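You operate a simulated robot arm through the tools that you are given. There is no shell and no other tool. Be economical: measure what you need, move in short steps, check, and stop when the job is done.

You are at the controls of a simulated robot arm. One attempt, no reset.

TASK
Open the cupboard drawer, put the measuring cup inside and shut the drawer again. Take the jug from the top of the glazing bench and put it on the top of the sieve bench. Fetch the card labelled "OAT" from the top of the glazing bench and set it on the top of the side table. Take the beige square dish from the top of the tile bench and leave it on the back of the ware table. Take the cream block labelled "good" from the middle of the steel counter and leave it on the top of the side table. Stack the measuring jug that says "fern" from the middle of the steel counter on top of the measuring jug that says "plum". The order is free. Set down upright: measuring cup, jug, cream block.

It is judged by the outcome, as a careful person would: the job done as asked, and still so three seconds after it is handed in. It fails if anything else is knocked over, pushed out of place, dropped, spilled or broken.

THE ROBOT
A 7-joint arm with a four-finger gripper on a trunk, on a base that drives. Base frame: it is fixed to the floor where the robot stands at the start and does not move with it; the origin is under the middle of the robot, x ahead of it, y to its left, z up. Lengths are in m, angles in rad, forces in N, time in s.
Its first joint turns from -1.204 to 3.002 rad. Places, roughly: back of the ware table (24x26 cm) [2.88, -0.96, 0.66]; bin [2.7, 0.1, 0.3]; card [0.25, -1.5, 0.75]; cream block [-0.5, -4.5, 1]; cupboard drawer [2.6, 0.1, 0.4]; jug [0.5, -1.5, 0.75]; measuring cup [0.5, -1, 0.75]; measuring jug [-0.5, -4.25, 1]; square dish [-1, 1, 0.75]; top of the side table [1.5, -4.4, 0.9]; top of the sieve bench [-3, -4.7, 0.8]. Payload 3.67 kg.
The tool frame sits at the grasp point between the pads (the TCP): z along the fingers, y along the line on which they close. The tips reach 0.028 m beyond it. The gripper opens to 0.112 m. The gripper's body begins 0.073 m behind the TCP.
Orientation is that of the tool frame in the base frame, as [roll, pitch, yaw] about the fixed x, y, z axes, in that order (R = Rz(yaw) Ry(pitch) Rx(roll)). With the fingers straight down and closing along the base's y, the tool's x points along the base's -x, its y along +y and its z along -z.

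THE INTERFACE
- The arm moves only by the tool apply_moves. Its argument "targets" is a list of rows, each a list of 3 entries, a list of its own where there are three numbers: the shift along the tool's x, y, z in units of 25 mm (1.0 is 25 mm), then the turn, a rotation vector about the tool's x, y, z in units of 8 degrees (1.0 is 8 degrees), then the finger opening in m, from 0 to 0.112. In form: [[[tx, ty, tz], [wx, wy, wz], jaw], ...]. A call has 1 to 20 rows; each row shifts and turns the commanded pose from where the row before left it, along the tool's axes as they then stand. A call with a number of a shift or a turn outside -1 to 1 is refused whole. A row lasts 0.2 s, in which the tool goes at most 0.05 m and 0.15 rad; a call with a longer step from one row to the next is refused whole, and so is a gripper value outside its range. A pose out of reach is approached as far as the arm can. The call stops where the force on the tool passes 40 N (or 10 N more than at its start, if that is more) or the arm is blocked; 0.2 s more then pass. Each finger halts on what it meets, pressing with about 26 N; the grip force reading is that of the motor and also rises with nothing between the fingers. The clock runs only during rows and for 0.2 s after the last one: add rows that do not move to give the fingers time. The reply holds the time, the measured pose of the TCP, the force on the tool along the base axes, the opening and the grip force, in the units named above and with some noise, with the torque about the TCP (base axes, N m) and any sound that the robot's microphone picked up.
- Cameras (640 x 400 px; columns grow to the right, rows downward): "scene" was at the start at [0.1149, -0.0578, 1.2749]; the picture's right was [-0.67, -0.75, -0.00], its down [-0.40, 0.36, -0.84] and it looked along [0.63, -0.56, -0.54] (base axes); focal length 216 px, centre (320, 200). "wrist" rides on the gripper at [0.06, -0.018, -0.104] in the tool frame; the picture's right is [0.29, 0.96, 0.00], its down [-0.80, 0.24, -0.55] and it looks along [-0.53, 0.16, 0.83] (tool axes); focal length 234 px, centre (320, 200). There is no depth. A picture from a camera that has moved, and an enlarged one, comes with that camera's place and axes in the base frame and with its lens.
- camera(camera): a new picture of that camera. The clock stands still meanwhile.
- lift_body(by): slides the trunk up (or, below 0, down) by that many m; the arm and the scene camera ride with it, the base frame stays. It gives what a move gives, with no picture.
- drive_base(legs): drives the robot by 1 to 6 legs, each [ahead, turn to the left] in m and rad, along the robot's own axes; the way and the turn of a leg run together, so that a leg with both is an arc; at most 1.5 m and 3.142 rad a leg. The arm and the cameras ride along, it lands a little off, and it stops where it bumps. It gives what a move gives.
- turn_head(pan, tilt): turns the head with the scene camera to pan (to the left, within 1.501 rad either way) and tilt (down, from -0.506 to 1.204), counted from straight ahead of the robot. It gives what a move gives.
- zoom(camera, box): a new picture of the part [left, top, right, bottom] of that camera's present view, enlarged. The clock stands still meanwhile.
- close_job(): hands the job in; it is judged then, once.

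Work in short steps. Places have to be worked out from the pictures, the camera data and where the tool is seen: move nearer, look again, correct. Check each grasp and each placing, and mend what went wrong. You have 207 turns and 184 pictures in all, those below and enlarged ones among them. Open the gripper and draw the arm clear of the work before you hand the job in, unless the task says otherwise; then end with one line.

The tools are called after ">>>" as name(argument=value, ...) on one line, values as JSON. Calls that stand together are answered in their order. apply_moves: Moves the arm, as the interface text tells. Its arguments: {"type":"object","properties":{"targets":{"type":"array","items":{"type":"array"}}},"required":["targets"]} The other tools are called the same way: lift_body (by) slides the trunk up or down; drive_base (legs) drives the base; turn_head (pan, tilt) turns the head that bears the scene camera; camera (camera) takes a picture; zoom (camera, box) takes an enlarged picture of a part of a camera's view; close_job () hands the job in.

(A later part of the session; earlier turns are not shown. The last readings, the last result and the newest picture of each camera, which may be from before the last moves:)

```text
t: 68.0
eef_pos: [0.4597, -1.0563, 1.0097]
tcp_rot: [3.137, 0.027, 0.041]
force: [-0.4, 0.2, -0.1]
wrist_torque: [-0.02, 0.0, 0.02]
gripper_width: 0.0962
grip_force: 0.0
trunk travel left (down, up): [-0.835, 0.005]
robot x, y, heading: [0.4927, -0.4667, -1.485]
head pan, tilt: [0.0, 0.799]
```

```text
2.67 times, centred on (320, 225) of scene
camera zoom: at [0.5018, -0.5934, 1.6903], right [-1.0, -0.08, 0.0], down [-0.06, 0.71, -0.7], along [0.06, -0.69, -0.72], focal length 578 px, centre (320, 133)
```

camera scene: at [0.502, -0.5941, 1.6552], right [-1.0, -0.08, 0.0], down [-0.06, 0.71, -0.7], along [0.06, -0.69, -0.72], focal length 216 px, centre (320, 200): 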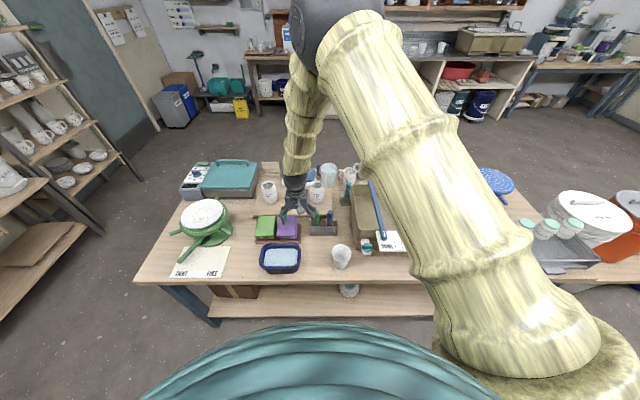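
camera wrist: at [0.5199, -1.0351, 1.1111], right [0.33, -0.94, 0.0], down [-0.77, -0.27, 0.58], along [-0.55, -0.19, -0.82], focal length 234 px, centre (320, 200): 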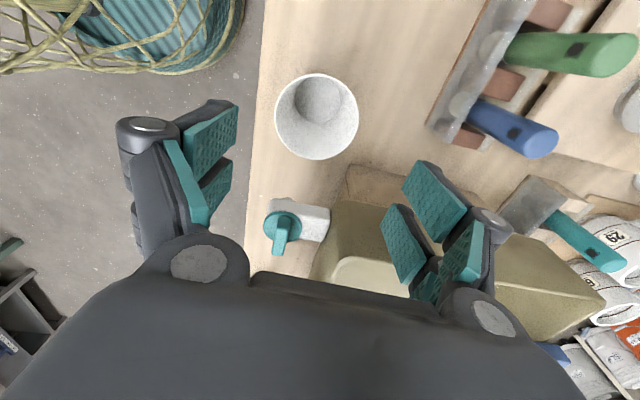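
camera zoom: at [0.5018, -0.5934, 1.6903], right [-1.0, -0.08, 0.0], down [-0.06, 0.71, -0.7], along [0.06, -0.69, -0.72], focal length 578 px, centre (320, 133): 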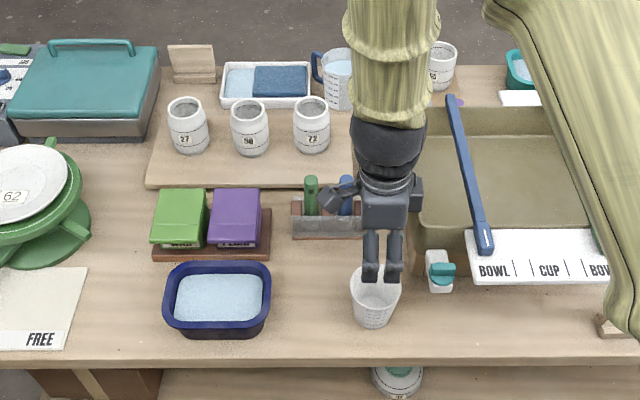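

Cup center ≈ [0.451,-1.058], between the fingers. Descend to z≈0.83.

>>> apply_moves(targets=[[[-0.3, 0, 0.9], [0, 0, 0], 0.1], [[0, 0, 0.9], [0, 0, 0], 0.1], [[0, 0, 0.9], [0, 0, 0], 0.1], [[0, 0, 0.9], [0, 0, 0], 0.1], [[0, 0, 0.9], [0, 0, 0], 0.1], [[0, 0, 0.9], [0, 0, 0], 0.1], [[0, 0, 0.9], [0, 0, 0], 0.1], [[0, 0, 0.9], [0, 0, 0], 0.1]])

>>> camera(camera="wrist")

>>> zoom(camera="scene", box=[270, 190, 400, 290])

```text
t: 69.8
eef_pos: [0.4461, -1.058, 0.8318]
tcp_rot: [3.137, 0.028, 0.037]
force: [0.0, 1.7, 25.3]
wrist_torque: [-0.1, -0.22, -0.08]
gripper_width: 0.1023
grip_force: 25.0
trunk travel left (down, up): [-0.835, 0.005]
robot x, y, heading: [0.4939, -0.4674, -1.49]
head pan, tilt: [0.0, 0.799]
```

```text
148 pictures are left
camera wrist: at [0.5074, -1.0377, 0.9342], right [0.32, -0.95, 0.0], down [-0.77, -0.26, 0.58], along [-0.55, -0.18, -0.82], focal length 234 px, centre (320, 200)
```

wrist: 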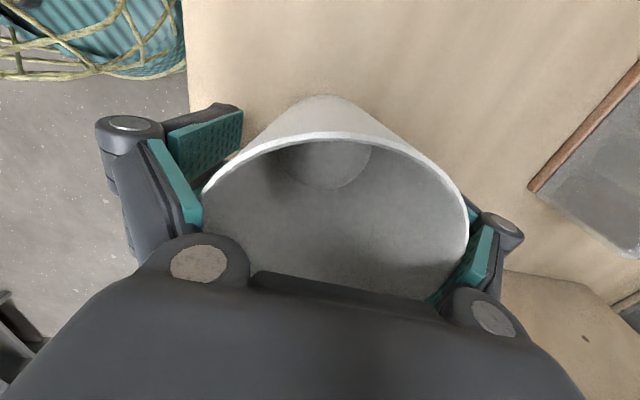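

```text
4.00 times, centred on (335, 240) of scene
camera zoom: at [0.5018, -0.5919, 1.691], right [-1.0, -0.08, 0.0], down [-0.06, 0.71, -0.7], along [0.06, -0.7, -0.72], focal length 866 px, centre (260, 40)
```

zoom: 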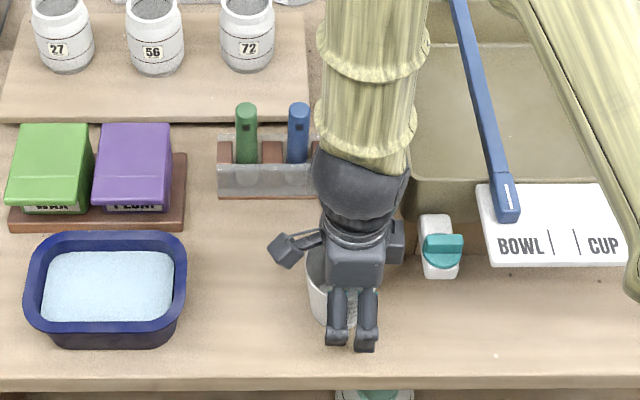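

The cup's rim is wider than thought (fingers are wedged on it). Open fully and look.

>>> apply_moves(targets=[[[0, 0, 0], [0, 0, 0], 0.112], [[0, 0, 0], [0, 0, 0], 0.112]])

>>> camera(camera="wrist")

```text
t: 70.3
eef_pos: [0.4457, -1.0569, 0.8303]
tcp_rot: [3.138, 0.025, 0.038]
force: [0.0, -0.8, -0.4]
wrist_torque: [-0.02, 0.0, -0.01]
gripper_width: 0.1121
grip_force: 0.1
trunk travel left (down, up): [-0.835, 0.005]
robot x, y, heading: [0.4933, -0.4653, -1.491]
head pan, tilt: [0.0, 0.799]
```

```text
146 pictures are left
camera wrist: at [0.5075, -1.0381, 0.9321], right [0.32, -0.95, -0.01], down [-0.77, -0.27, 0.58], along [-0.55, -0.18, -0.82], focal length 234 px, centre (320, 200)
```

wrist: 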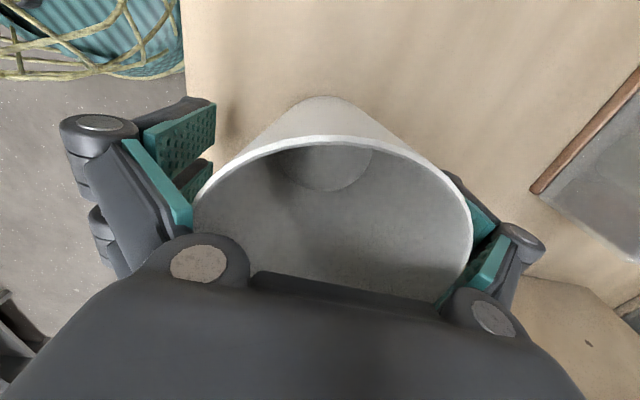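

Rim is at z≈0.876, so I was too deep for the finger linkages. Raise 2 cm and close gently on the upper body.

>>> apply_moves(targets=[[[0.1, 0, -0.8], [0, 0, 0], 0.112], [[0.1, 0, 0], [0, 0, 0], 0.09], [[0, 0, 0], [0, 0, 0], 0.07], [[0, 0, 0], [0, 0, 0], 0.06], [[0, 0, 0], [0, 0, 0], 0.06], [[0, 0, 0], [0, 0, 0], 0.06]])

>>> camera(camera="wrist")

```text
t: 71.8
eef_pos: [0.4508, -1.0559, 0.8501]
tcp_rot: [3.138, 0.028, 0.036]
force: [1.5, -0.6, 10.3]
wrist_torque: [0.23, -0.09, -0.06]
gripper_width: 0.0738
grip_force: 25.8
trunk travel left (down, up): [-0.835, 0.005]
robot x, y, heading: [0.4948, -0.4636, -1.485]
head pan, tilt: [0.0, 0.799]
```

```text
145 pictures are left
camera wrist: at [0.512, -1.0362, 0.9524], right [0.32, -0.95, 0.0], down [-0.77, -0.27, 0.58], along [-0.55, -0.18, -0.82], focal length 234 px, centre (320, 200)
```

wrist: 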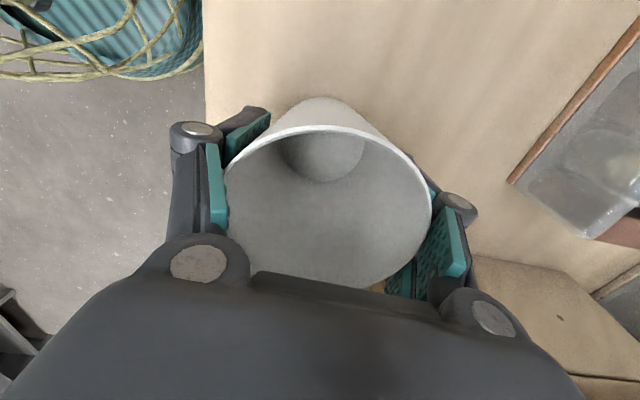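

Gripped at 7.4 cm. Lift straight up.

>>> apply_moves(targets=[[[0, 0, -0.4], [0, 0, 0], 0.05], [[0, 0, -0.8], [0, 0, 0], 0.05], [[0, 0, -0.8], [0, 0, 0], 0.05], [[0, 0, -0.8], [0, 0, 0], 0.05], [[0, 0, -0.8], [0, 0, 0], 0.05], [[0, 0, -0.8], [0, 0, 0], 0.05], [[0, 0, -0.8], [0, 0, 0], 0.05], [[0, 0, -0.8], [0, 0, 0], 0.05], [[0, 0, -0.8], [0, 0, 0], 0.05]])

>>> camera(camera="wrist")

>>> camera(camera="scene")

```text
t: 74.0
eef_pos: [0.4475, -1.0428, 0.9951]
tcp_rot: [-3.092, 0.009, 0.004]
force: [0.0, -0.1, 0.2]
wrist_torque: [0.01, 0.01, 0.0]
gripper_width: 0.0728
grip_force: 25.6
trunk travel left (down, up): [-0.835, 0.005]
robot x, y, heading: [0.4914, -0.4628, -1.492]
head pan, tilt: [0.0, 0.799]
stopped in row 9: the arm was blocked; the commanded pose is now the measured one
```

```text
144 pictures are left
camera wrist: at [0.5079, -1.0301, 1.0988], right [0.29, -0.95, -0.05], down [-0.79, -0.27, 0.55], along [-0.54, -0.12, -0.83], focal length 234 px, centre (320, 200)
```

wrist: 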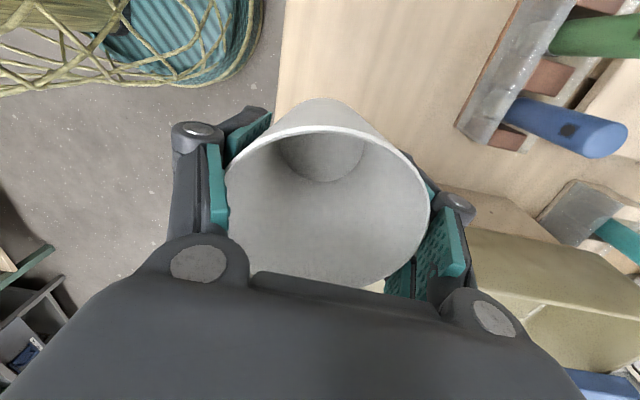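

```text
143 pictures are left
camera scene: at [0.5017, -0.5946, 1.6902], right [-1.0, -0.08, 0.0], down [-0.06, 0.71, -0.7], along [0.06, -0.69, -0.72], focal length 216 px, centre (320, 200)
```

scene: 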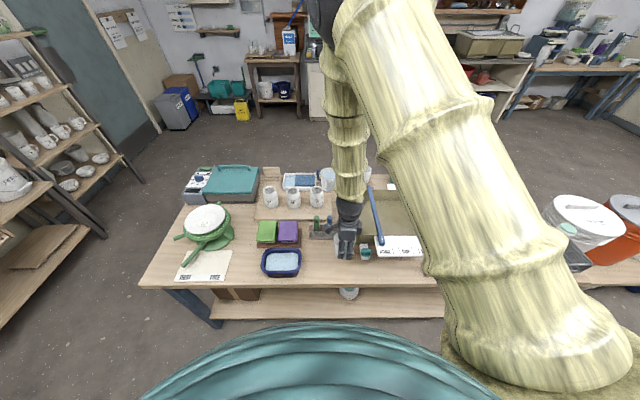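

Cup held. Back off from the bench, turn to the cupboard and drive to the open drawer.

>>> drive_base(legs=[[-0.36, 0], [0, 1.59], [1.02, 0], [0, -0.1]])

>>> camera(camera="scene")

>>> camera(camera="wrist")

```text
t: 85.4
eef_pos: [2.0342, -0.1026, 0.9952]
tcp_rot: [-3.092, 0.009, 1.494]
force: [0.0, 1.0, -0.4]
wrist_torque: [0.03, -0.02, -0.05]
gripper_width: 0.0723
grip_force: 26.2
trunk travel left (down, up): [-0.835, 0.005]
robot x, y, heading: [1.4625, -0.0094, -0.0]
head pan, tilt: [0.0, 0.799]
```

```text
142 pictures are left
camera scene: at [1.5913, -0.0077, 1.6902], right [0.0, -1.0, 0.0], down [-0.72, 0.0, -0.7], along [0.7, 0.0, -0.72], focal length 216 px, centre (320, 200)
```

scene: 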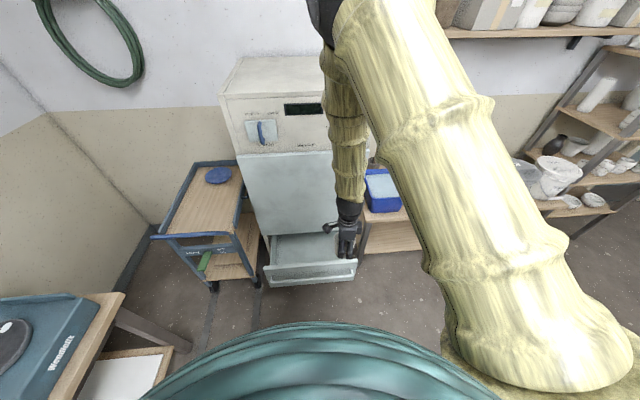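

```text
141 pictures are left
camera wrist: at [2.0251, -0.0406, 1.0996], right [0.98, 0.21, -0.05], down [0.2, -0.81, 0.55], along [0.08, -0.55, -0.83], focal length 234 px, centre (320, 200)
```

wrist: 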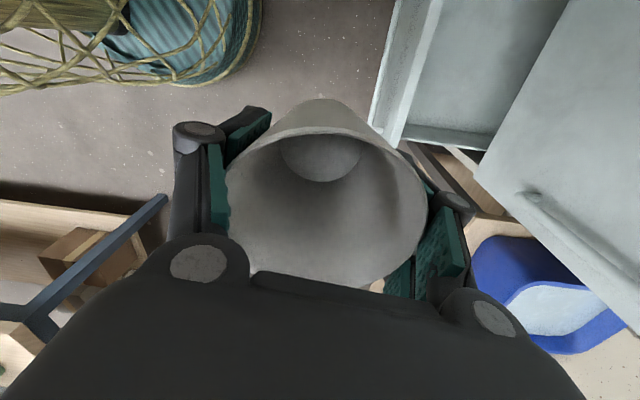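

Move the cup over the drawer (target [2.30, 0.05]) and lower the trunk partly.

>>> apply_moves(targets=[[[0.4, 0.9, 0], [0, 0, 0], 0.05], [[0.5, 1, 0], [0, 0, 0], 0.05], [[0.5, 1, 0], [0, 0, 0], 0.05], [[0.5, 1, 0], [0, 0, 0], 0.05], [[0.5, 1, 0], [0, 0, 0], 0.05], [[0.5, 1, 0], [0, 0, 0], 0.05], [[0.5, 1, 0], [0, 0, 0], 0.05], [[0.5, 1, 0], [0, 0, 0], 0.05], [[0.5, 1, 0], [0, 0, 0], 0.05], [[0.5, 1, 0], [0, 0, 0], 0.05], [[0.5, 0.8, 0], [0, 0, 0], 0.05]])

>>> lift_body(by=-0.28)

>>> zoom(camera="scene", box=[220, 140, 420, 265])

>>> camera(camera="wrist")

```text
t: 87.8
eef_pos: [2.3121, 0.0113, 0.9791]
tcp_rot: [-3.091, 0.01, 1.493]
force: [-0.2, 0.3, -0.2]
wrist_torque: [0.0, 0.03, 0.02]
gripper_width: 0.0722
grip_force: 25.7
trunk travel left (down, up): [-0.835, 0.005]
robot x, y, heading: [1.46, -0.0098, -0.0]
head pan, tilt: [0.0, 0.799]
```

```text
t: 90.7
eef_pos: [2.3107, 0.0117, 0.7003]
tcp_rot: [-3.092, 0.011, 1.495]
force: [0.7, -0.2, -0.5]
wrist_torque: [0.01, 0.01, 0.01]
gripper_width: 0.0723
grip_force: 25.9
trunk travel left (down, up): [-0.555, 0.285]
robot x, y, heading: [1.4574, -0.0089, 0.001]
head pan, tilt: [0.0, 0.799]
```

```text
3.20 times, centred on (320, 202) of scene
camera zoom: at [1.5911, -0.0067, 1.4103], right [0.0, -1.0, 0.0], down [-0.72, 0.0, -0.7], along [0.7, 0.0, -0.72], focal length 693 px, centre (320, 192)
```

zoom: 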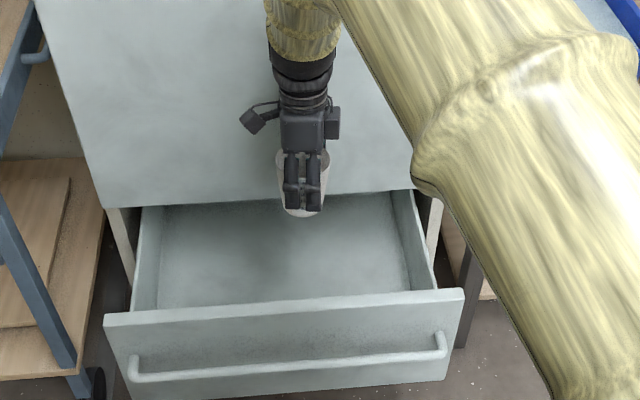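

```text
139 pictures are left
camera wrist: at [2.3017, 0.0734, 0.8042], right [0.98, 0.21, -0.05], down [0.2, -0.81, 0.55], along [0.08, -0.55, -0.83], focal length 234 px, centre (320, 200)
```

wrist: 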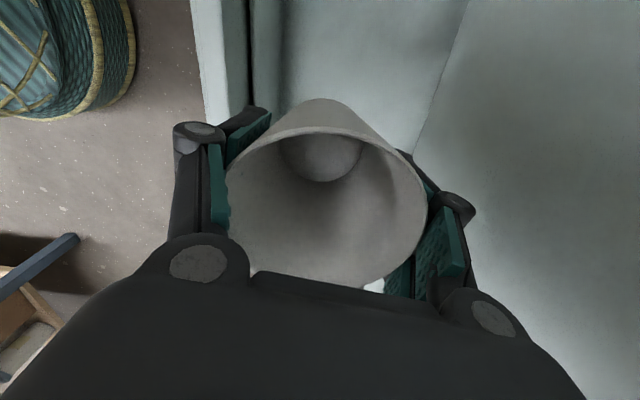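

Cup is over the drawer interior. Lower further and then feel for the floor.

>>> lift_body(by=-0.12)

>>> apply_moves(targets=[[[0, 0, 0.4], [-0.35, 0, 0], 0.05], [[0, 0, 0.4], [0, 0, 0], 0.05], [[0, 0, 0.4], [0, 0, 0], 0.05], [[0, 0, 0.4], [0, 0, 0], 0.05], [[0, 0, 0.4], [0, 0, 0], 0.05], [[0, 0, 0.4], [0, 0, 0], 0.05], [[0, 0, 0.4], [0, 0, 0], 0.05], [[0, 0, 0.4], [0, 0, 0], 0.05]])

>>> zoom(camera="scene", box=[220, 140, 420, 265])

```text
t: 92.2
eef_pos: [2.3103, 0.0125, 0.5805]
tcp_rot: [-3.094, 0.011, 1.494]
force: [0.4, 1.5, -0.4]
wrist_torque: [-0.03, -0.01, -0.01]
gripper_width: 0.0722
grip_force: 26.0
trunk travel left (down, up): [-0.435, 0.405]
robot x, y, heading: [1.462, -0.0095, -0.004]
head pan, tilt: [0.0, 0.799]
```

```text
t: 94.0
eef_pos: [2.3084, 0.0105, 0.4994]
tcp_rot: [3.141, 0.011, 1.493]
force: [0.2, -0.2, -0.3]
wrist_torque: [-0.02, 0.02, -0.01]
gripper_width: 0.0723
grip_force: 25.8
trunk travel left (down, up): [-0.435, 0.405]
robot x, y, heading: [1.4626, -0.0083, 0.003]
head pan, tilt: [0.0, 0.799]
```

```text
3.20 times, centred on (320, 202) of scene
camera zoom: at [1.5913, -0.0067, 1.2902], right [0.0, -1.0, 0.0], down [-0.72, 0.0, -0.7], along [0.7, 0.0, -0.72], focal length 693 px, centre (320, 192)
```

zoom: 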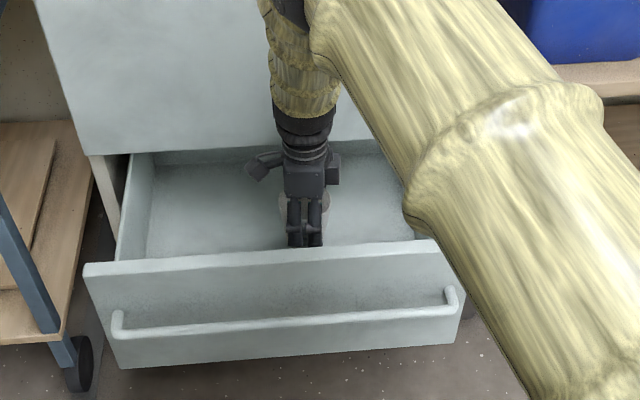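

Not yet touching; continue down slowly.

>>> apply_moves(targets=[[[0, 0, 0.25], [0, 0, 0], 0.05], [[0, 0, 0.25], [0, 0, 0], 0.05], [[0, 0, 0.25], [0, 0, 0], 0.05], [[0, 0, 0.25], [0, 0, 0], 0.05], [[0, 0, 0.25], [0, 0, 0], 0.05], [[0, 0, 0.25], [0, 0, 0], 0.05]])

```text
t: 95.4
eef_pos: [2.3096, 0.0098, 0.4629]
tcp_rot: [3.141, 0.01, 1.495]
force: [0.1, -0.5, -0.4]
wrist_torque: [0.02, 0.0, -0.02]
gripper_width: 0.0721
grip_force: 26.2
trunk travel left (down, up): [-0.435, 0.405]
robot x, y, heading: [1.4645, -0.0091, -0.002]
head pan, tilt: [0.0, 0.799]
```

>>> apply_moves(targets=[[[0, 0, 0.2], [0, 0, 0], 0.05], [[0, 0, 0.2], [0, 0, 0], 0.05], [[0, 0, 0.2], [0, 0, 0], 0.05], [[0, 0, 0.2], [0, 0, 0], 0.05], [[0, 0, 0.2], [0, 0, 0], 0.05]])

>>> zoom(camera="scene", box=[270, 160, 370, 222])

>>> camera(camera="wrist")

```text
t: 96.6
eef_pos: [2.311, 0.0121, 0.4385]
tcp_rot: [-3.14, 0.012, 1.495]
force: [0.4, 0.4, -1.4]
wrist_torque: [-0.03, 0.01, 0.0]
gripper_width: 0.0722
grip_force: 26.1
trunk travel left (down, up): [-0.435, 0.405]
robot x, y, heading: [1.4599, -0.0096, 0.001]
head pan, tilt: [0.0, 0.799]
```

```text
6.40 times, centred on (320, 191) of scene
camera zoom: at [1.5913, -0.0068, 1.2902], right [0.0, -1.0, 0.0], down [-0.72, 0.0, -0.7], along [0.7, 0.0, -0.72], focal length 1386 px, centre (320, 258)
```

zoom: 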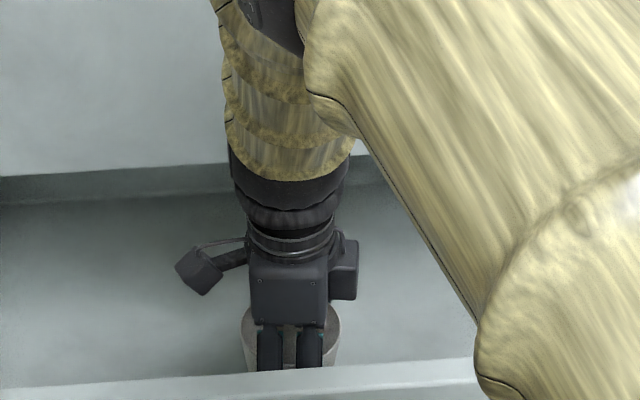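

```text
136 pictures are left
camera wrist: at [2.2962, 0.0724, 0.5417], right [0.98, 0.21, 0.0], down [0.18, -0.81, 0.56], along [0.12, -0.55, -0.83], focal length 234 px, centre (320, 200)
```

wrist: 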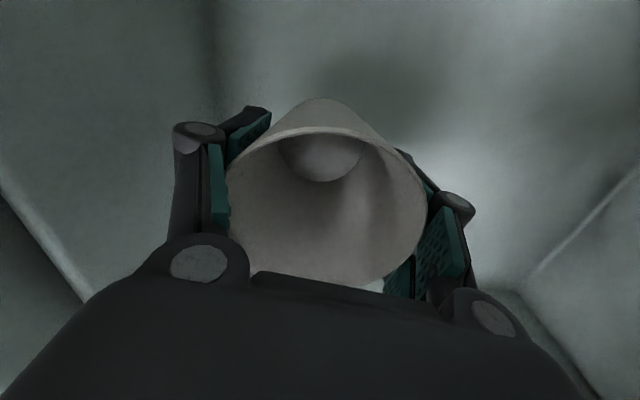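

>>> apply_moves(targets=[[[0, 0, 0.2], [0, 0, 0], 0.05], [[0, 0, 0.2], [0, 0, 0], 0.05], [[0, 0, 0.2], [0, 0, 0], 0.05], [[0, 0, 0.2], [0, 0, 0], 0.05], [[0, 0, 0.2], [0, 0, 0], 0.05], [[0, 0, 0.2], [0, 0, 0], 0.05]])

```text
t: 98.0
eef_pos: [2.3103, 0.0095, 0.4064]
tcp_rot: [-3.141, 0.011, 1.494]
force: [-0.2, -0.3, -1.6]
wrist_torque: [0.0, -0.03, 0.01]
gripper_width: 0.0723
grip_force: 25.7
trunk travel left (down, up): [-0.435, 0.405]
robot x, y, heading: [1.4595, -0.009, 0.003]
head pan, tilt: [0.0, 0.799]
```

>>> apply_moves(targets=[[[0, 0, 0.2], [0, 0, 0], 0.05], [[0, 0, 0.2], [0, 0, 0], 0.05], [[0, 0, 0.2], [0, 0, 0], 0.05], [[0, 0, 0.2], [0, 0, 0], 0.05], [[0, 0, 0.2], [0, 0, 0], 0.05], [[0, 0, 0.2], [0, 0, 0], 0.05]])

>>> camera(camera="wrist")

>>> zoom(camera="scene", box=[220, 140, 420, 265])

```text
t: 99.4
eef_pos: [2.3125, 0.0116, 0.3839]
tcp_rot: [3.135, 0.009, 1.494]
force: [0.6, 0.7, 38.7]
wrist_torque: [0.01, -0.05, -0.08]
gripper_width: 0.0727
grip_force: 26.0
trunk travel left (down, up): [-0.435, 0.405]
robot x, y, heading: [1.4612, -0.0064, 0.005]
head pan, tilt: [0.0, 0.799]
```

```text
135 pictures are left
camera wrist: at [2.2978, 0.0723, 0.4864], right [0.98, 0.21, 0.0], down [0.17, -0.81, 0.56], along [0.12, -0.55, -0.83], focal length 234 px, centre (320, 200)
```

wrist: 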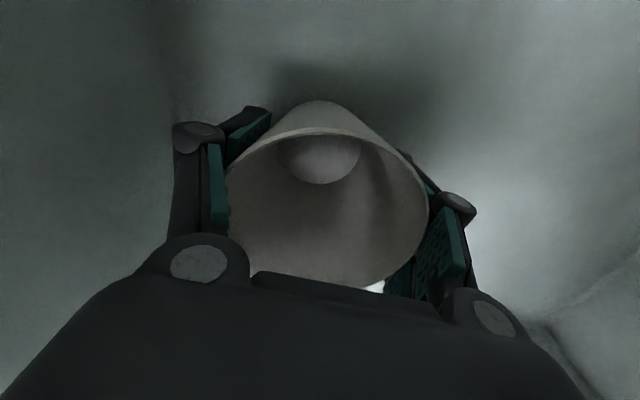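

```text
3.20 times, centred on (320, 202) of scene
camera zoom: at [1.588, -0.0068, 1.2913], right [0.0, -1.0, 0.0], down [-0.72, 0.0, -0.7], along [0.7, 0.0, -0.72], focal length 693 px, centre (320, 192)
```

zoom: 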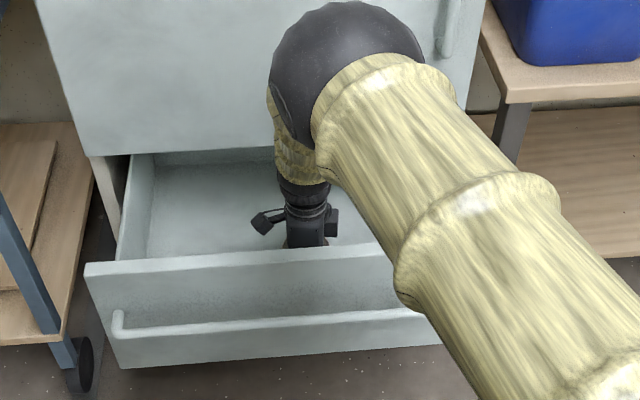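

Contact with the floor (38 N). Ease off, open, and lift away.

>>> apply_moves(targets=[[[0, 0, -0.25], [0, 0, 0], 0.05], [[0, 0, 0], [0, 0, 0], 0.085], [[0, 0, 0], [0, 0, 0], 0.1], [[0, 0, 0], [0, 0, 0], 0.104], [[0, 0, -0.3], [0, 0, 0], 0.104], [[0, 0, -0.5], [0, 0, 0], 0.104], [[0, 0, -0.7], [0, 0, 0], 0.104], [[0, 0, -0.8], [0, 0, 0], 0.104], [[0, 0, -0.8], [0, 0, 0], 0.104], [[0, 0, -0.8], [0, 0, 0], 0.104], [[0, 0, -0.8], [0, 0, 0], 0.104]])

>>> camera(camera="wrist")

```text
t: 101.8
eef_pos: [2.3103, 0.0108, 0.5007]
tcp_rot: [-3.14, 0.01, 1.493]
force: [0.1, 0.0, 0.4]
wrist_torque: [0.02, -0.01, 0.01]
gripper_width: 0.1039
grip_force: 0.1
trunk travel left (down, up): [-0.435, 0.405]
robot x, y, heading: [1.4651, -0.0074, -0.001]
head pan, tilt: [0.0, 0.799]
```

```text
133 pictures are left
camera wrist: at [2.2967, 0.0732, 0.604], right [0.98, 0.21, 0.0], down [0.18, -0.81, 0.56], along [0.12, -0.55, -0.83], focal length 234 px, centre (320, 200)
```

wrist: 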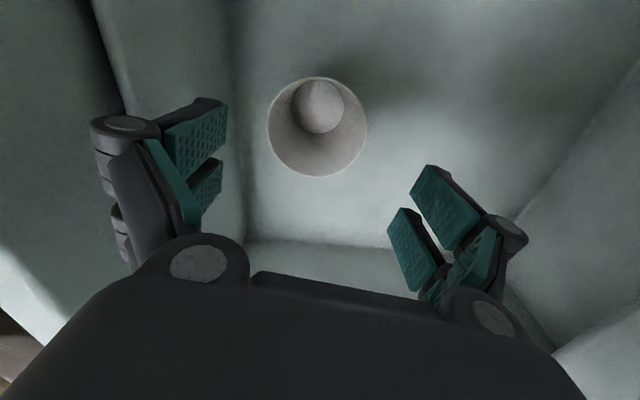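

Cup stands upright in the drawer. Raise the tool, back the base off.

>>> apply_moves(targets=[[[0, 0, -1], [0, 0, 0], 0.06], [[0, 0, -1], [0, 0, 0], 0.06], [[0, 0, -1], [0, 0, 0], 0.06], [[0, 0, -1], [0, 0, 0], 0.06], [[0, 0, -1], [0, 0, 0], 0.06], [[0, 0, -1], [0, 0, 0], 0.0], [[0, 0, -1], [0, 0, 0], 0.0], [[0, 0, -1], [0, 0, 0], 0.0]])

>>> drive_base(legs=[[-0.4, 0]])

>>> camera(camera="scene")

```text
t: 103.6
eef_pos: [2.3081, 0.0053, 0.6956]
tcp_rot: [-3.13, 0.008, 1.482]
force: [0.2, 0.7, -0.1]
wrist_torque: [0.01, 0.0, 0.02]
gripper_width: 0.0
grip_force: 26.0
trunk travel left (down, up): [-0.435, 0.405]
robot x, y, heading: [1.4622, -0.01, -0.002]
head pan, tilt: [0.0, 0.799]
```

```text
t: 106.1
eef_pos: [1.9061, 0.0109, 0.7025]
tcp_rot: [-3.137, 0.002, 1.486]
force: [0.7, 0.1, 0.9]
wrist_torque: [-0.03, 0.0, 0.0]
gripper_width: 0.0001
grip_force: 25.6
trunk travel left (down, up): [-0.435, 0.405]
robot x, y, heading: [1.0591, -0.0098, 0.009]
head pan, tilt: [0.0, 0.799]
```

```text
132 pictures are left
camera scene: at [1.1868, -0.0069, 1.2903], right [0.0, -1.0, 0.0], down [-0.72, 0.0, -0.7], along [0.7, 0.0, -0.72], focal length 216 px, centre (320, 200)
```

scene: 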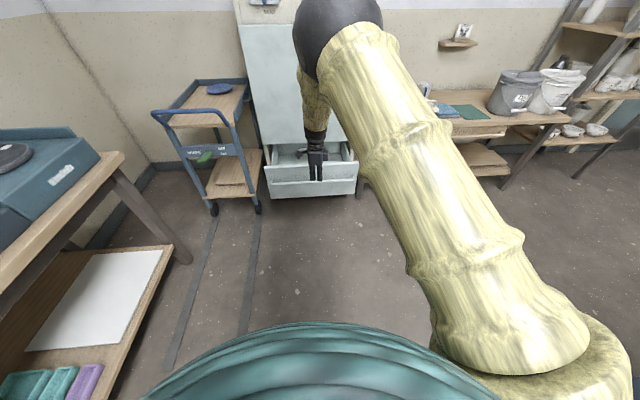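

Pitch the tool forward (closed fingers) to push the drawer shut.

>>> apply_moves(targets=[[[0, 0, 0], [-1, 0, 0], 0], [[0, 0, 0], [-1, 0, 0], 0], [[0, 0, 0], [-1, 0, 0], 0], [[0, 0, 0], [-1, 0, 0], 0], [[0, 0, 0], [-1, 0, 0], 0], [[0, 0, 0], [-1, 0, 0], 0], [[0, 0, 0], [-1, 0, 0], 0], [[0, 0, 0], [-1, 0, 0], 0], [[0, 0, 0], [-1, 0, 0], 0], [[0, 0, 0], [-1, 0, 0], 0], [[0, 0, 0], [-1, 0.6, 0], 0], [[0.8, 0, 0], [-0.3, 0, 0], 0], [[0.8, 0, 0], [0, 0, 0], 0]])

>>> lift_body(by=-0.19)

>>> zoom(camera="scene", box=[220, 100, 420, 225])

```text
refused: row 11 steps farther than a row can; nothing moved
```

```text
t: 108.2
eef_pos: [1.9083, 0.0083, 0.5123]
tcp_rot: [-3.134, -0.001, 1.484]
force: [0.4, -0.6, 1.0]
wrist_torque: [-0.03, -0.04, -0.02]
gripper_width: 0.0
grip_force: 25.8
trunk travel left (down, up): [-0.245, 0.595]
robot x, y, heading: [1.0619, -0.0114, 0.006]
head pan, tilt: [0.0, 0.799]
```

```text
3.20 times, centred on (320, 162) of scene
camera zoom: at [1.1871, -0.0069, 1.1003], right [0.0, -1.0, 0.0], down [-0.72, 0.0, -0.7], along [0.7, 0.0, -0.72], focal length 693 px, centre (320, 320)
```

zoom: 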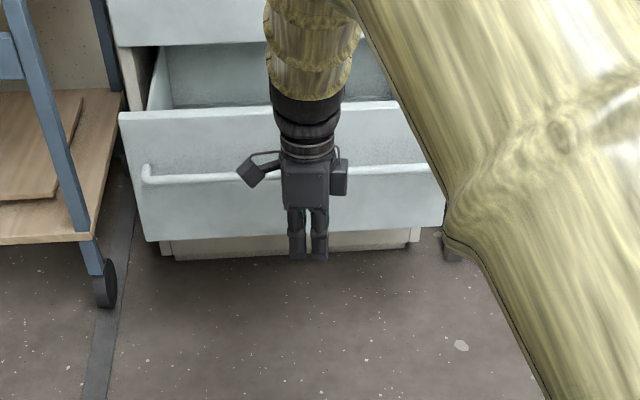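

>>> apply_moves(targets=[[[0, 0, 0], [-1, 0, 0], 0], [[0, 0, 0], [-1, 0, 0], 0], [[0, 0, 0], [-1, 0, 0], 0], [[0, 0, 0], [-1, 0, 0], 0], [[0, 0, 0], [-1, 0, 0], 0], [[0, 0, 0], [-1, 0, 0], 0], [[0, 0, 0], [-1, 0, 0], 0], [[0, 0, 0], [-1, 0, 0], 0], [[0, 0, 0], [-1, 0, 0], 0], [[0, 0, 0], [-1, 0, 0], 0], [[0, 0, 0], [-1, 0, 0], 0], [[0.9, 0, 0], [-0.3, 0.6, 0], 0], [[0.9, 0, 0], [0, 0, 0], 0], [[0, 0, 0], [0, 0, 0], 0]])

>>> zoom(camera="scene", box=[220, 100, 420, 225])

```text
t: 111.2
eef_pos: [1.9183, 0.0809, 0.5225]
tcp_rot: [1.919, -0.139, 1.646]
force: [0.3, 0.2, 0.8]
wrist_torque: [-0.03, -0.02, 0.01]
gripper_width: 0.0
grip_force: 25.4
out of reach, approached as far as the arm can: row 5, 6, 7, 8, 9
trunk travel left (down, up): [-0.245, 0.595]
robot x, y, heading: [1.0605, -0.0095, 0.008]
head pan, tilt: [0.0, 0.799]
```

```text
3.20 times, centred on (320, 162) of scene
camera zoom: at [1.1872, -0.0068, 1.1002], right [0.0, -1.0, 0.0], down [-0.72, 0.0, -0.7], along [0.7, 0.0, -0.72], focal length 693 px, centre (320, 320)
```

zoom: 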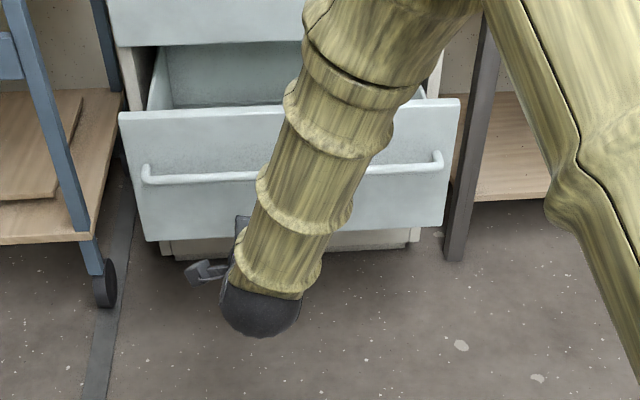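

Tool points forward, slightly down — good enough to push. Drive ahead to bring fingertips to the drawer front and push.

>>> drive_base(legs=[[0.19, 0]])

>>> camera(camera="wrist")

>>> drive_base(legs=[[0.08, 0]])

>>> camera(camera="scene")

```text
t: 112.7
eef_pos: [2.1035, 0.0795, 0.5219]
tcp_rot: [1.92, -0.138, 1.642]
force: [-0.5, -0.7, 0.1]
wrist_torque: [0.03, 0.0, 0.0]
gripper_width: 0.0
grip_force: 26.3
trunk travel left (down, up): [-0.245, 0.595]
robot x, y, heading: [1.2433, -0.0095, 0.005]
head pan, tilt: [0.0, 0.799]
```

```text
129 pictures are left
camera wrist: at [1.9946, 0.1282, 0.5482], right [0.31, 0.18, 0.93], down [-0.38, -0.88, 0.3], along [0.87, -0.45, -0.21], focal length 234 px, centre (320, 200)
```

wrist: 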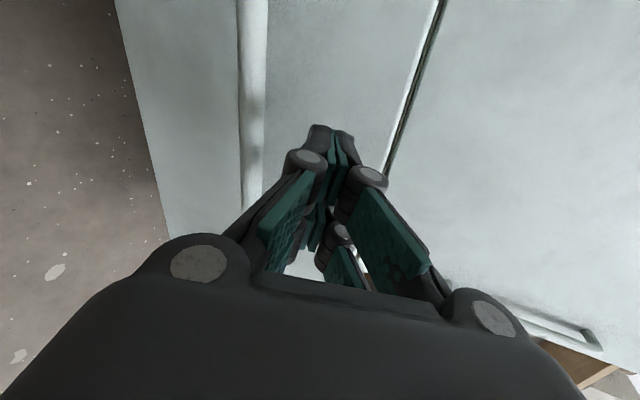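

```text
t: 113.7
eef_pos: [2.1834, 0.0794, 0.5216]
tcp_rot: [1.92, -0.137, 1.646]
force: [0.5, -0.2, 1.0]
wrist_torque: [0.01, 0.02, 0.02]
gripper_width: 0.0003
grip_force: 25.8
trunk travel left (down, up): [-0.245, 0.595]
robot x, y, heading: [1.3275, -0.0068, 0.002]
head pan, tilt: [0.0, 0.799]
```

```text
128 pictures are left
camera scene: at [1.4542, -0.0064, 1.1002], right [0.0, -1.0, 0.0], down [-0.72, 0.0, -0.7], along [0.7, 0.0, -0.72], focal length 216 px, centre (320, 200)
```

scene: 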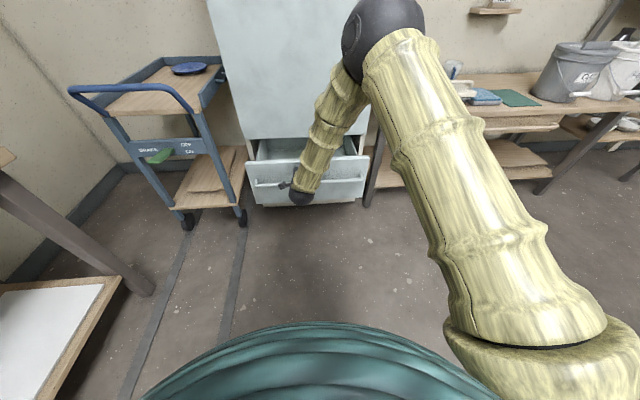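

>>> drive_base(legs=[[0.1, 0]])

>>> drive_base(legs=[[0.08, 0]])

>>> zoom(camera="scene", box=[220, 100, 420, 225])

```text
t: 114.9
eef_pos: [2.2852, 0.0782, 0.5207]
tcp_rot: [1.919, -0.138, 1.64]
force: [-0.1, 0.3, 0.0]
wrist_torque: [0.02, 0.02, 0.04]
gripper_width: 0.0
grip_force: 25.9
trunk travel left (down, up): [-0.245, 0.595]
robot x, y, heading: [1.4258, -0.007, -0.009]
head pan, tilt: [0.0, 0.799]
```

```text
t: 116.0
eef_pos: [2.366, 0.0767, 0.5196]
tcp_rot: [1.919, -0.139, 1.64]
force: [-0.2, 0.9, 0.0]
wrist_torque: [-0.01, 0.04, 0.0]
gripper_width: 0.0001
grip_force: 25.8
trunk travel left (down, up): [-0.245, 0.595]
robot x, y, heading: [1.503, -0.0101, 0.003]
head pan, tilt: [0.0, 0.799]
```

```text
3.20 times, centred on (320, 162) of scene
camera zoom: at [1.6361, -0.0066, 1.1002], right [0.0, -1.0, 0.0], down [-0.72, 0.0, -0.7], along [0.7, 0.0, -0.72], focal length 693 px, centre (320, 320)
```

zoom: 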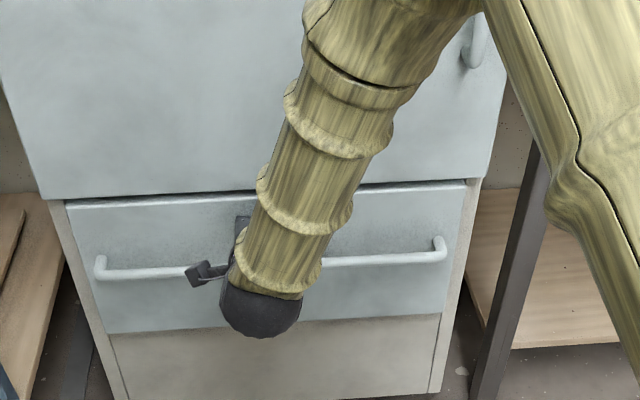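

Nearly shut. Push the last bit.

>>> drive_base(legs=[[0.06, 0]])

>>> zoom(camera="scene", box=[220, 100, 420, 225])

```text
t: 116.9
eef_pos: [2.3961, 0.0792, 0.5204]
tcp_rot: [1.922, -0.137, 1.644]
force: [-6.4, -0.7, 2.7]
wrist_torque: [0.11, -0.09, 0.12]
gripper_width: 0.0003
grip_force: 26.4
trunk travel left (down, up): [-0.245, 0.595]
robot x, y, heading: [1.5429, -0.0095, -0.001]
head pan, tilt: [0.0, 0.799]
stopped in leg 1: the force on the tool passed its limit at 163 N (the readings are from after the stop); the commanded pose is now the measured one
```

```text
3.20 times, centred on (320, 162) of scene
camera zoom: at [1.6711, -0.0068, 1.1001], right [0.0, -1.0, 0.0], down [-0.72, 0.0, -0.7], along [0.7, 0.0, -0.72], focal length 693 px, centre (320, 320)
```

zoom: 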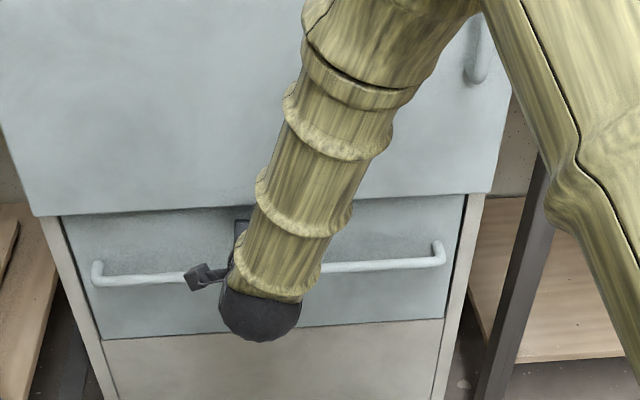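

Drawer is shut. Back away, lift, and restore tool-down.

>>> drive_base(legs=[[-0.5, 0]])

>>> lift_body(by=0.4)

>>> apply_moves(targets=[[[0, 0, 0], [1, 0, 0], 0.05], [[0, 0, 0], [1, 0, 0], 0.05], [[0, 0, 0], [1, 0, 0], 0.05], [[0, 0, 0], [1, 0, 0], 0.05], [[0, 0, 0], [1, 0, 0], 0.05], [[0, 0, 0], [1, 0, 0], 0.05], [[0, 0, 0], [1, 0, 0], 0.05], [[0, 0, 0], [1, 0, 0], 0.05], [[0, 0, 0], [0.8, 0, 0], 0.05]])

>>> turn_head(pan=0.0, tilt=0.5)

>>> camera(camera="scene")

```text
t: 119.8
eef_pos: [1.8954, 0.0841, 0.5203]
tcp_rot: [1.923, -0.138, 1.652]
force: [-0.5, 0.4, -0.4]
wrist_torque: [0.02, 0.0, -0.02]
gripper_width: 0.0
grip_force: 26.0
trunk travel left (down, up): [-0.245, 0.595]
robot x, y, heading: [1.0396, -0.0107, 0.013]
head pan, tilt: [0.0, 0.799]
```

```text
t: 123.7
eef_pos: [1.8947, 0.0836, 0.9199]
tcp_rot: [1.924, -0.137, 1.652]
force: [-0.9, 0.0, -0.7]
wrist_torque: [0.01, -0.02, -0.01]
gripper_width: 0.0
grip_force: 25.6
trunk travel left (down, up): [-0.645, 0.195]
robot x, y, heading: [1.037, -0.0103, 0.009]
head pan, tilt: [0.0, 0.799]
```

```text
t: 125.7
eef_pos: [1.8939, 0.0851, 0.92]
tcp_rot: [-3.128, -0.132, 1.655]
force: [-0.3, 0.4, 0.3]
wrist_torque: [-0.04, 0.0, -0.03]
gripper_width: 0.0501
grip_force: 0.0
trunk travel left (down, up): [-0.645, 0.195]
robot x, y, heading: [1.0382, -0.0136, 0.011]
head pan, tilt: [0.0, 0.799]
```

```text
t: 126.5
eef_pos: [1.894, 0.0843, 0.921]
tcp_rot: [-3.13, -0.136, 1.653]
force: [-0.6, 0.9, -1.0]
wrist_torque: [0.02, 0.01, -0.03]
gripper_width: 0.05
grip_force: 0.0
trunk travel left (down, up): [-0.645, 0.195]
robot x, y, heading: [1.0372, -0.0153, 0.007]
head pan, tilt: [0.0, 0.499]
```

```text
125 pictures are left
camera scene: at [1.1788, -0.0074, 1.5261], right [0.01, -1.0, 0.0], down [-0.48, 0.0, -0.88], along [0.88, 0.01, -0.48], focal length 216 px, centre (320, 200)
```

scene: 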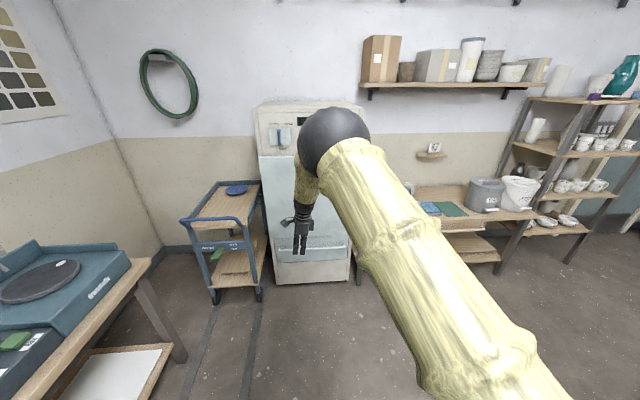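

Level the tool into the standard pose and tuck; then turn right to face -x.

>>> apply_moves(targets=[[[0, 0, 0], [0, -0.9, 0], 0.05], [[0, 0, 0], [0, 0, -1], 0.05], [[0, 0, 0], [0, 0, -1], 0.05], [[0, 0, 0], [0, 0, -1], 0.05], [[0, 0, 0], [0, 0, -1], 0.05], [[0, 0, 0], [0, 0, -1], 0.05], [[0, 0, 0], [0, 0, -1], 0.05], [[0, 0, 0], [0, 0, -1], 0.05], [[0, 0, 0], [0, 0, -1], 0.05], [[0, 0, 0], [0, 0, -1], 0.05], [[0, 0, 0], [0, 0, -1], 0.05], [[0, 0, 0], [0, 0, -0.7], 0.05], [[1, 0, 0], [0, 0, 0], 0.05], [[1, 0, 0], [0, 0, 0], 0.05], [[1, 0, 0], [0, 0, 0], 0.05], [[1, 0, 0], [0, 0, 0], 0.05], [[1, 0, 0], [0, 0, 0], 0.05], [[1, 0, 0], [0, 0, 0], 0.05]])

>>> lift_body(by=0.19)

>>> drive_base(legs=[[0, -1.57], [0, -1.57]])

>>> camera(camera="scene")

```text
t: 130.2
eef_pos: [1.7454, 0.0794, 0.919]
tcp_rot: [3.129, -0.016, -3.139]
force: [-0.4, 0.9, 0.4]
wrist_torque: [0.01, 0.03, -0.03]
gripper_width: 0.05
grip_force: 0.1
trunk travel left (down, up): [-0.645, 0.195]
robot x, y, heading: [1.0378, -0.0097, 0.011]
head pan, tilt: [0.0, 0.499]
```

```text
t: 132.3
eef_pos: [1.7467, 0.0811, 1.111]
tcp_rot: [3.127, -0.01, -3.138]
force: [0.0, -0.3, 0.3]
wrist_torque: [0.0, 0.0, -0.02]
gripper_width: 0.05
grip_force: 0.0
trunk travel left (down, up): [-0.835, 0.005]
robot x, y, heading: [1.0417, -0.0097, 0.013]
head pan, tilt: [0.0, 0.499]
```

```text
t: 140.3
eef_pos: [0.3325, -0.1133, 1.1114]
tcp_rot: [3.128, -0.011, 0.018]
force: [0.1, 0.1, 0.1]
wrist_torque: [0.01, -0.01, 0.0]
gripper_width: 0.0501
grip_force: 0.1
trunk travel left (down, up): [-0.835, 0.005]
robot x, y, heading: [1.039, -0.0084, -3.118]
head pan, tilt: [0.0, 0.499]
```

```text
124 pictures are left
camera scene: at [0.8961, -0.0122, 1.7162], right [-0.02, 1.0, 0.0], down [0.48, 0.01, -0.88], along [-0.88, -0.02, -0.48], focal length 216 px, centre (320, 200)
```

scene: 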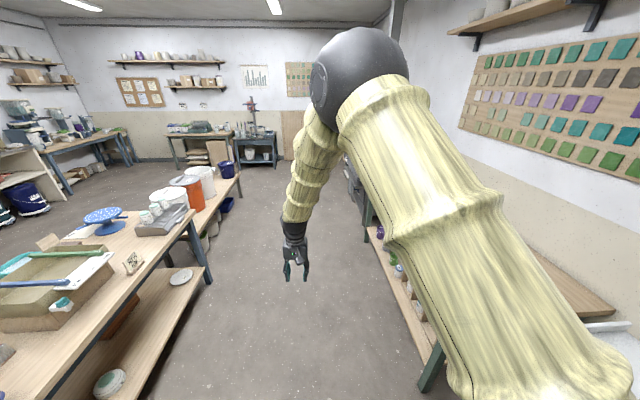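

Corridor is clear. Drive along and turn to face the tile bench.

>>> drive_base(legs=[[1.1, 0], [1.0, 0], [0, -1.6]])

>>> turn_head(pan=0.0, tilt=0.8)

>>> camera(camera="scene")

```text
t: 153.1
eef_pos: [-1.6475, 0.3067, 1.1105]
tcp_rot: [3.113, -0.019, -0.771]
force: [-2.3, -7.4, 3.2]
wrist_torque: [1.07, -0.35, 0.04]
gripper_width: 0.0499
grip_force: 0.1
trunk travel left (down, up): [-0.835, 0.005]
robot x, y, heading: [-1.0757, -0.1188, 2.365]
head pan, tilt: [0.0, 0.499]
stopped in leg 3: the force on the tool passed its limit at 171 N (the readings are from after the stop); the commanded pose is now the measured one
```

```text
t: 153.8
eef_pos: [-1.6473, 0.3062, 1.1102]
tcp_rot: [3.111, -0.018, -0.773]
force: [-0.4, -6.8, -0.8]
wrist_torque: [0.94, 0.01, -0.07]
gripper_width: 0.0499
grip_force: 0.1
trunk travel left (down, up): [-0.835, 0.005]
robot x, y, heading: [-1.0817, -0.1157, 2.365]
head pan, tilt: [0.0, 0.799]
```

```text
123 pictures are left
camera scene: at [-1.173, -0.0235, 1.6903], right [0.7, 0.71, 0.0], down [0.51, -0.5, -0.7], along [-0.5, 0.49, -0.72], focal length 216 px, centre (320, 200)
```

scene: 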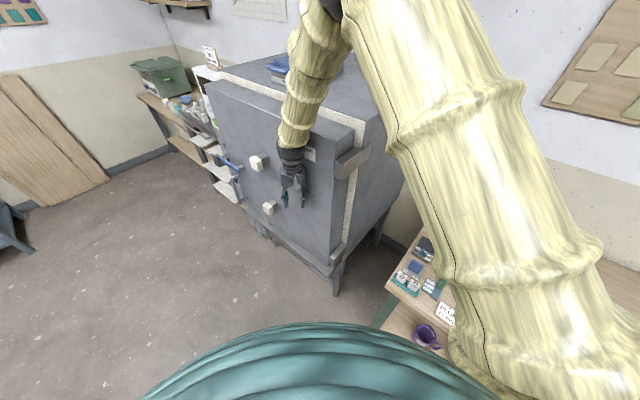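

The tool bumped the kiln at the left. Turn back and retreat toward +x, then face the bench.

>>> drive_base(legs=[[0, 0.75], [-0.45, 0], [0, -1.57]])

>>> camera(camera="scene")

```text
t: 162.6
eef_pos: [-0.6644, 0.585, 1.1094]
tcp_rot: [3.113, -0.017, -1.632]
force: [0.0, -0.5, 0.3]
wrist_torque: [0.0, 0.02, 0.0]
gripper_width: 0.0502
grip_force: 0.0
trunk travel left (down, up): [-0.835, 0.005]
robot x, y, heading: [-0.6157, -0.1252, 1.504]
head pan, tilt: [0.0, 0.799]
```

```text
122 pictures are left
camera scene: at [-0.6072, 0.0093, 1.6902], right [1.0, -0.07, 0.0], down [-0.05, -0.72, -0.7], along [0.05, 0.7, -0.72], focal length 216 px, centre (320, 200)
```

scene: 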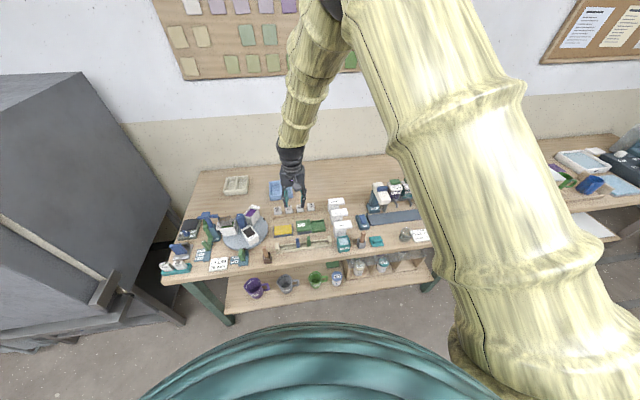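

>>> zoom(camera="scene", box=[150, 150, 350, 275])

```text
3.20 times, centred on (250, 212) of scene
camera zoom: at [-0.6072, 0.0093, 1.6902], right [1.0, -0.07, 0.0], down [-0.05, -0.72, -0.7], along [0.05, 0.7, -0.72], focal length 693 px, centre (544, 160)
```

zoom: 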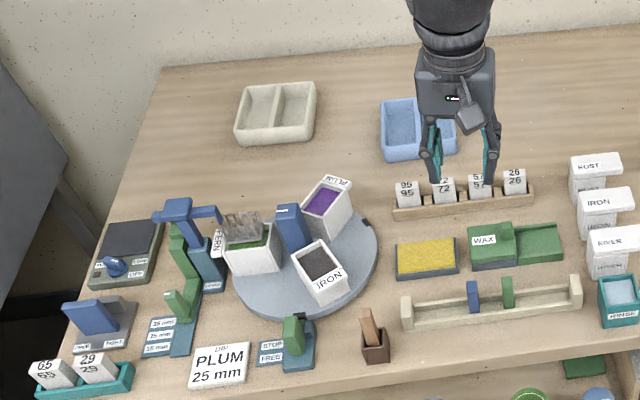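

The dish is ~16 cm with a center rib along y at about [-1.05,1.06]. Drive nearer to it.

>>> drive_base(legs=[[0, 0.6], [0.46, 0], [0, -0.5]])

>>> zoom(camera="scene", box=[200, 130, 400, 255])

>>> camera(camera="wrist")

```text
t: 166.7
eef_pos: [-1.2656, 0.786, 1.108]
tcp_rot: [3.112, -0.02, -1.038]
force: [-1.1, 1.0, 0.0]
wrist_torque: [-0.11, -0.08, -0.03]
gripper_width: 0.0497
grip_force: 0.0
trunk travel left (down, up): [-0.835, 0.005]
robot x, y, heading: [-0.8288, 0.2189, 2.099]
head pan, tilt: [0.0, 0.799]
stopped in leg 2: the robot was blocked; the commanded pose is now the measured one
```

```text
3.20 times, centred on (300, 192) of scene
camera zoom: at [-0.8956, 0.3441, 1.6894], right [0.86, 0.5, 0.0], down [0.36, -0.62, -0.69], along [-0.35, 0.6, -0.72], focal length 693 px, centre (384, 224)
```

zoom: 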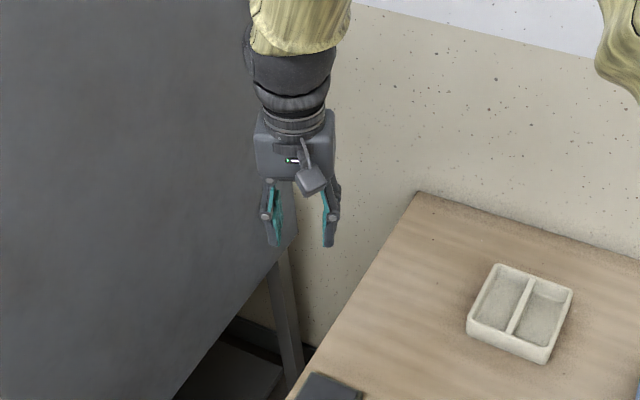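

```text
119 pictures are left
camera wrist: at [-1.2188, 0.747, 1.2124], right [-0.68, -0.73, 0.04], down [-0.6, 0.58, 0.55], along [-0.42, 0.35, -0.84], focal length 234 px, centre (320, 200)
```

wrist: 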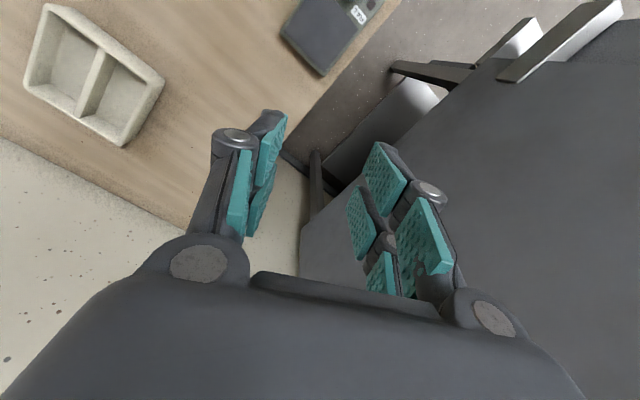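

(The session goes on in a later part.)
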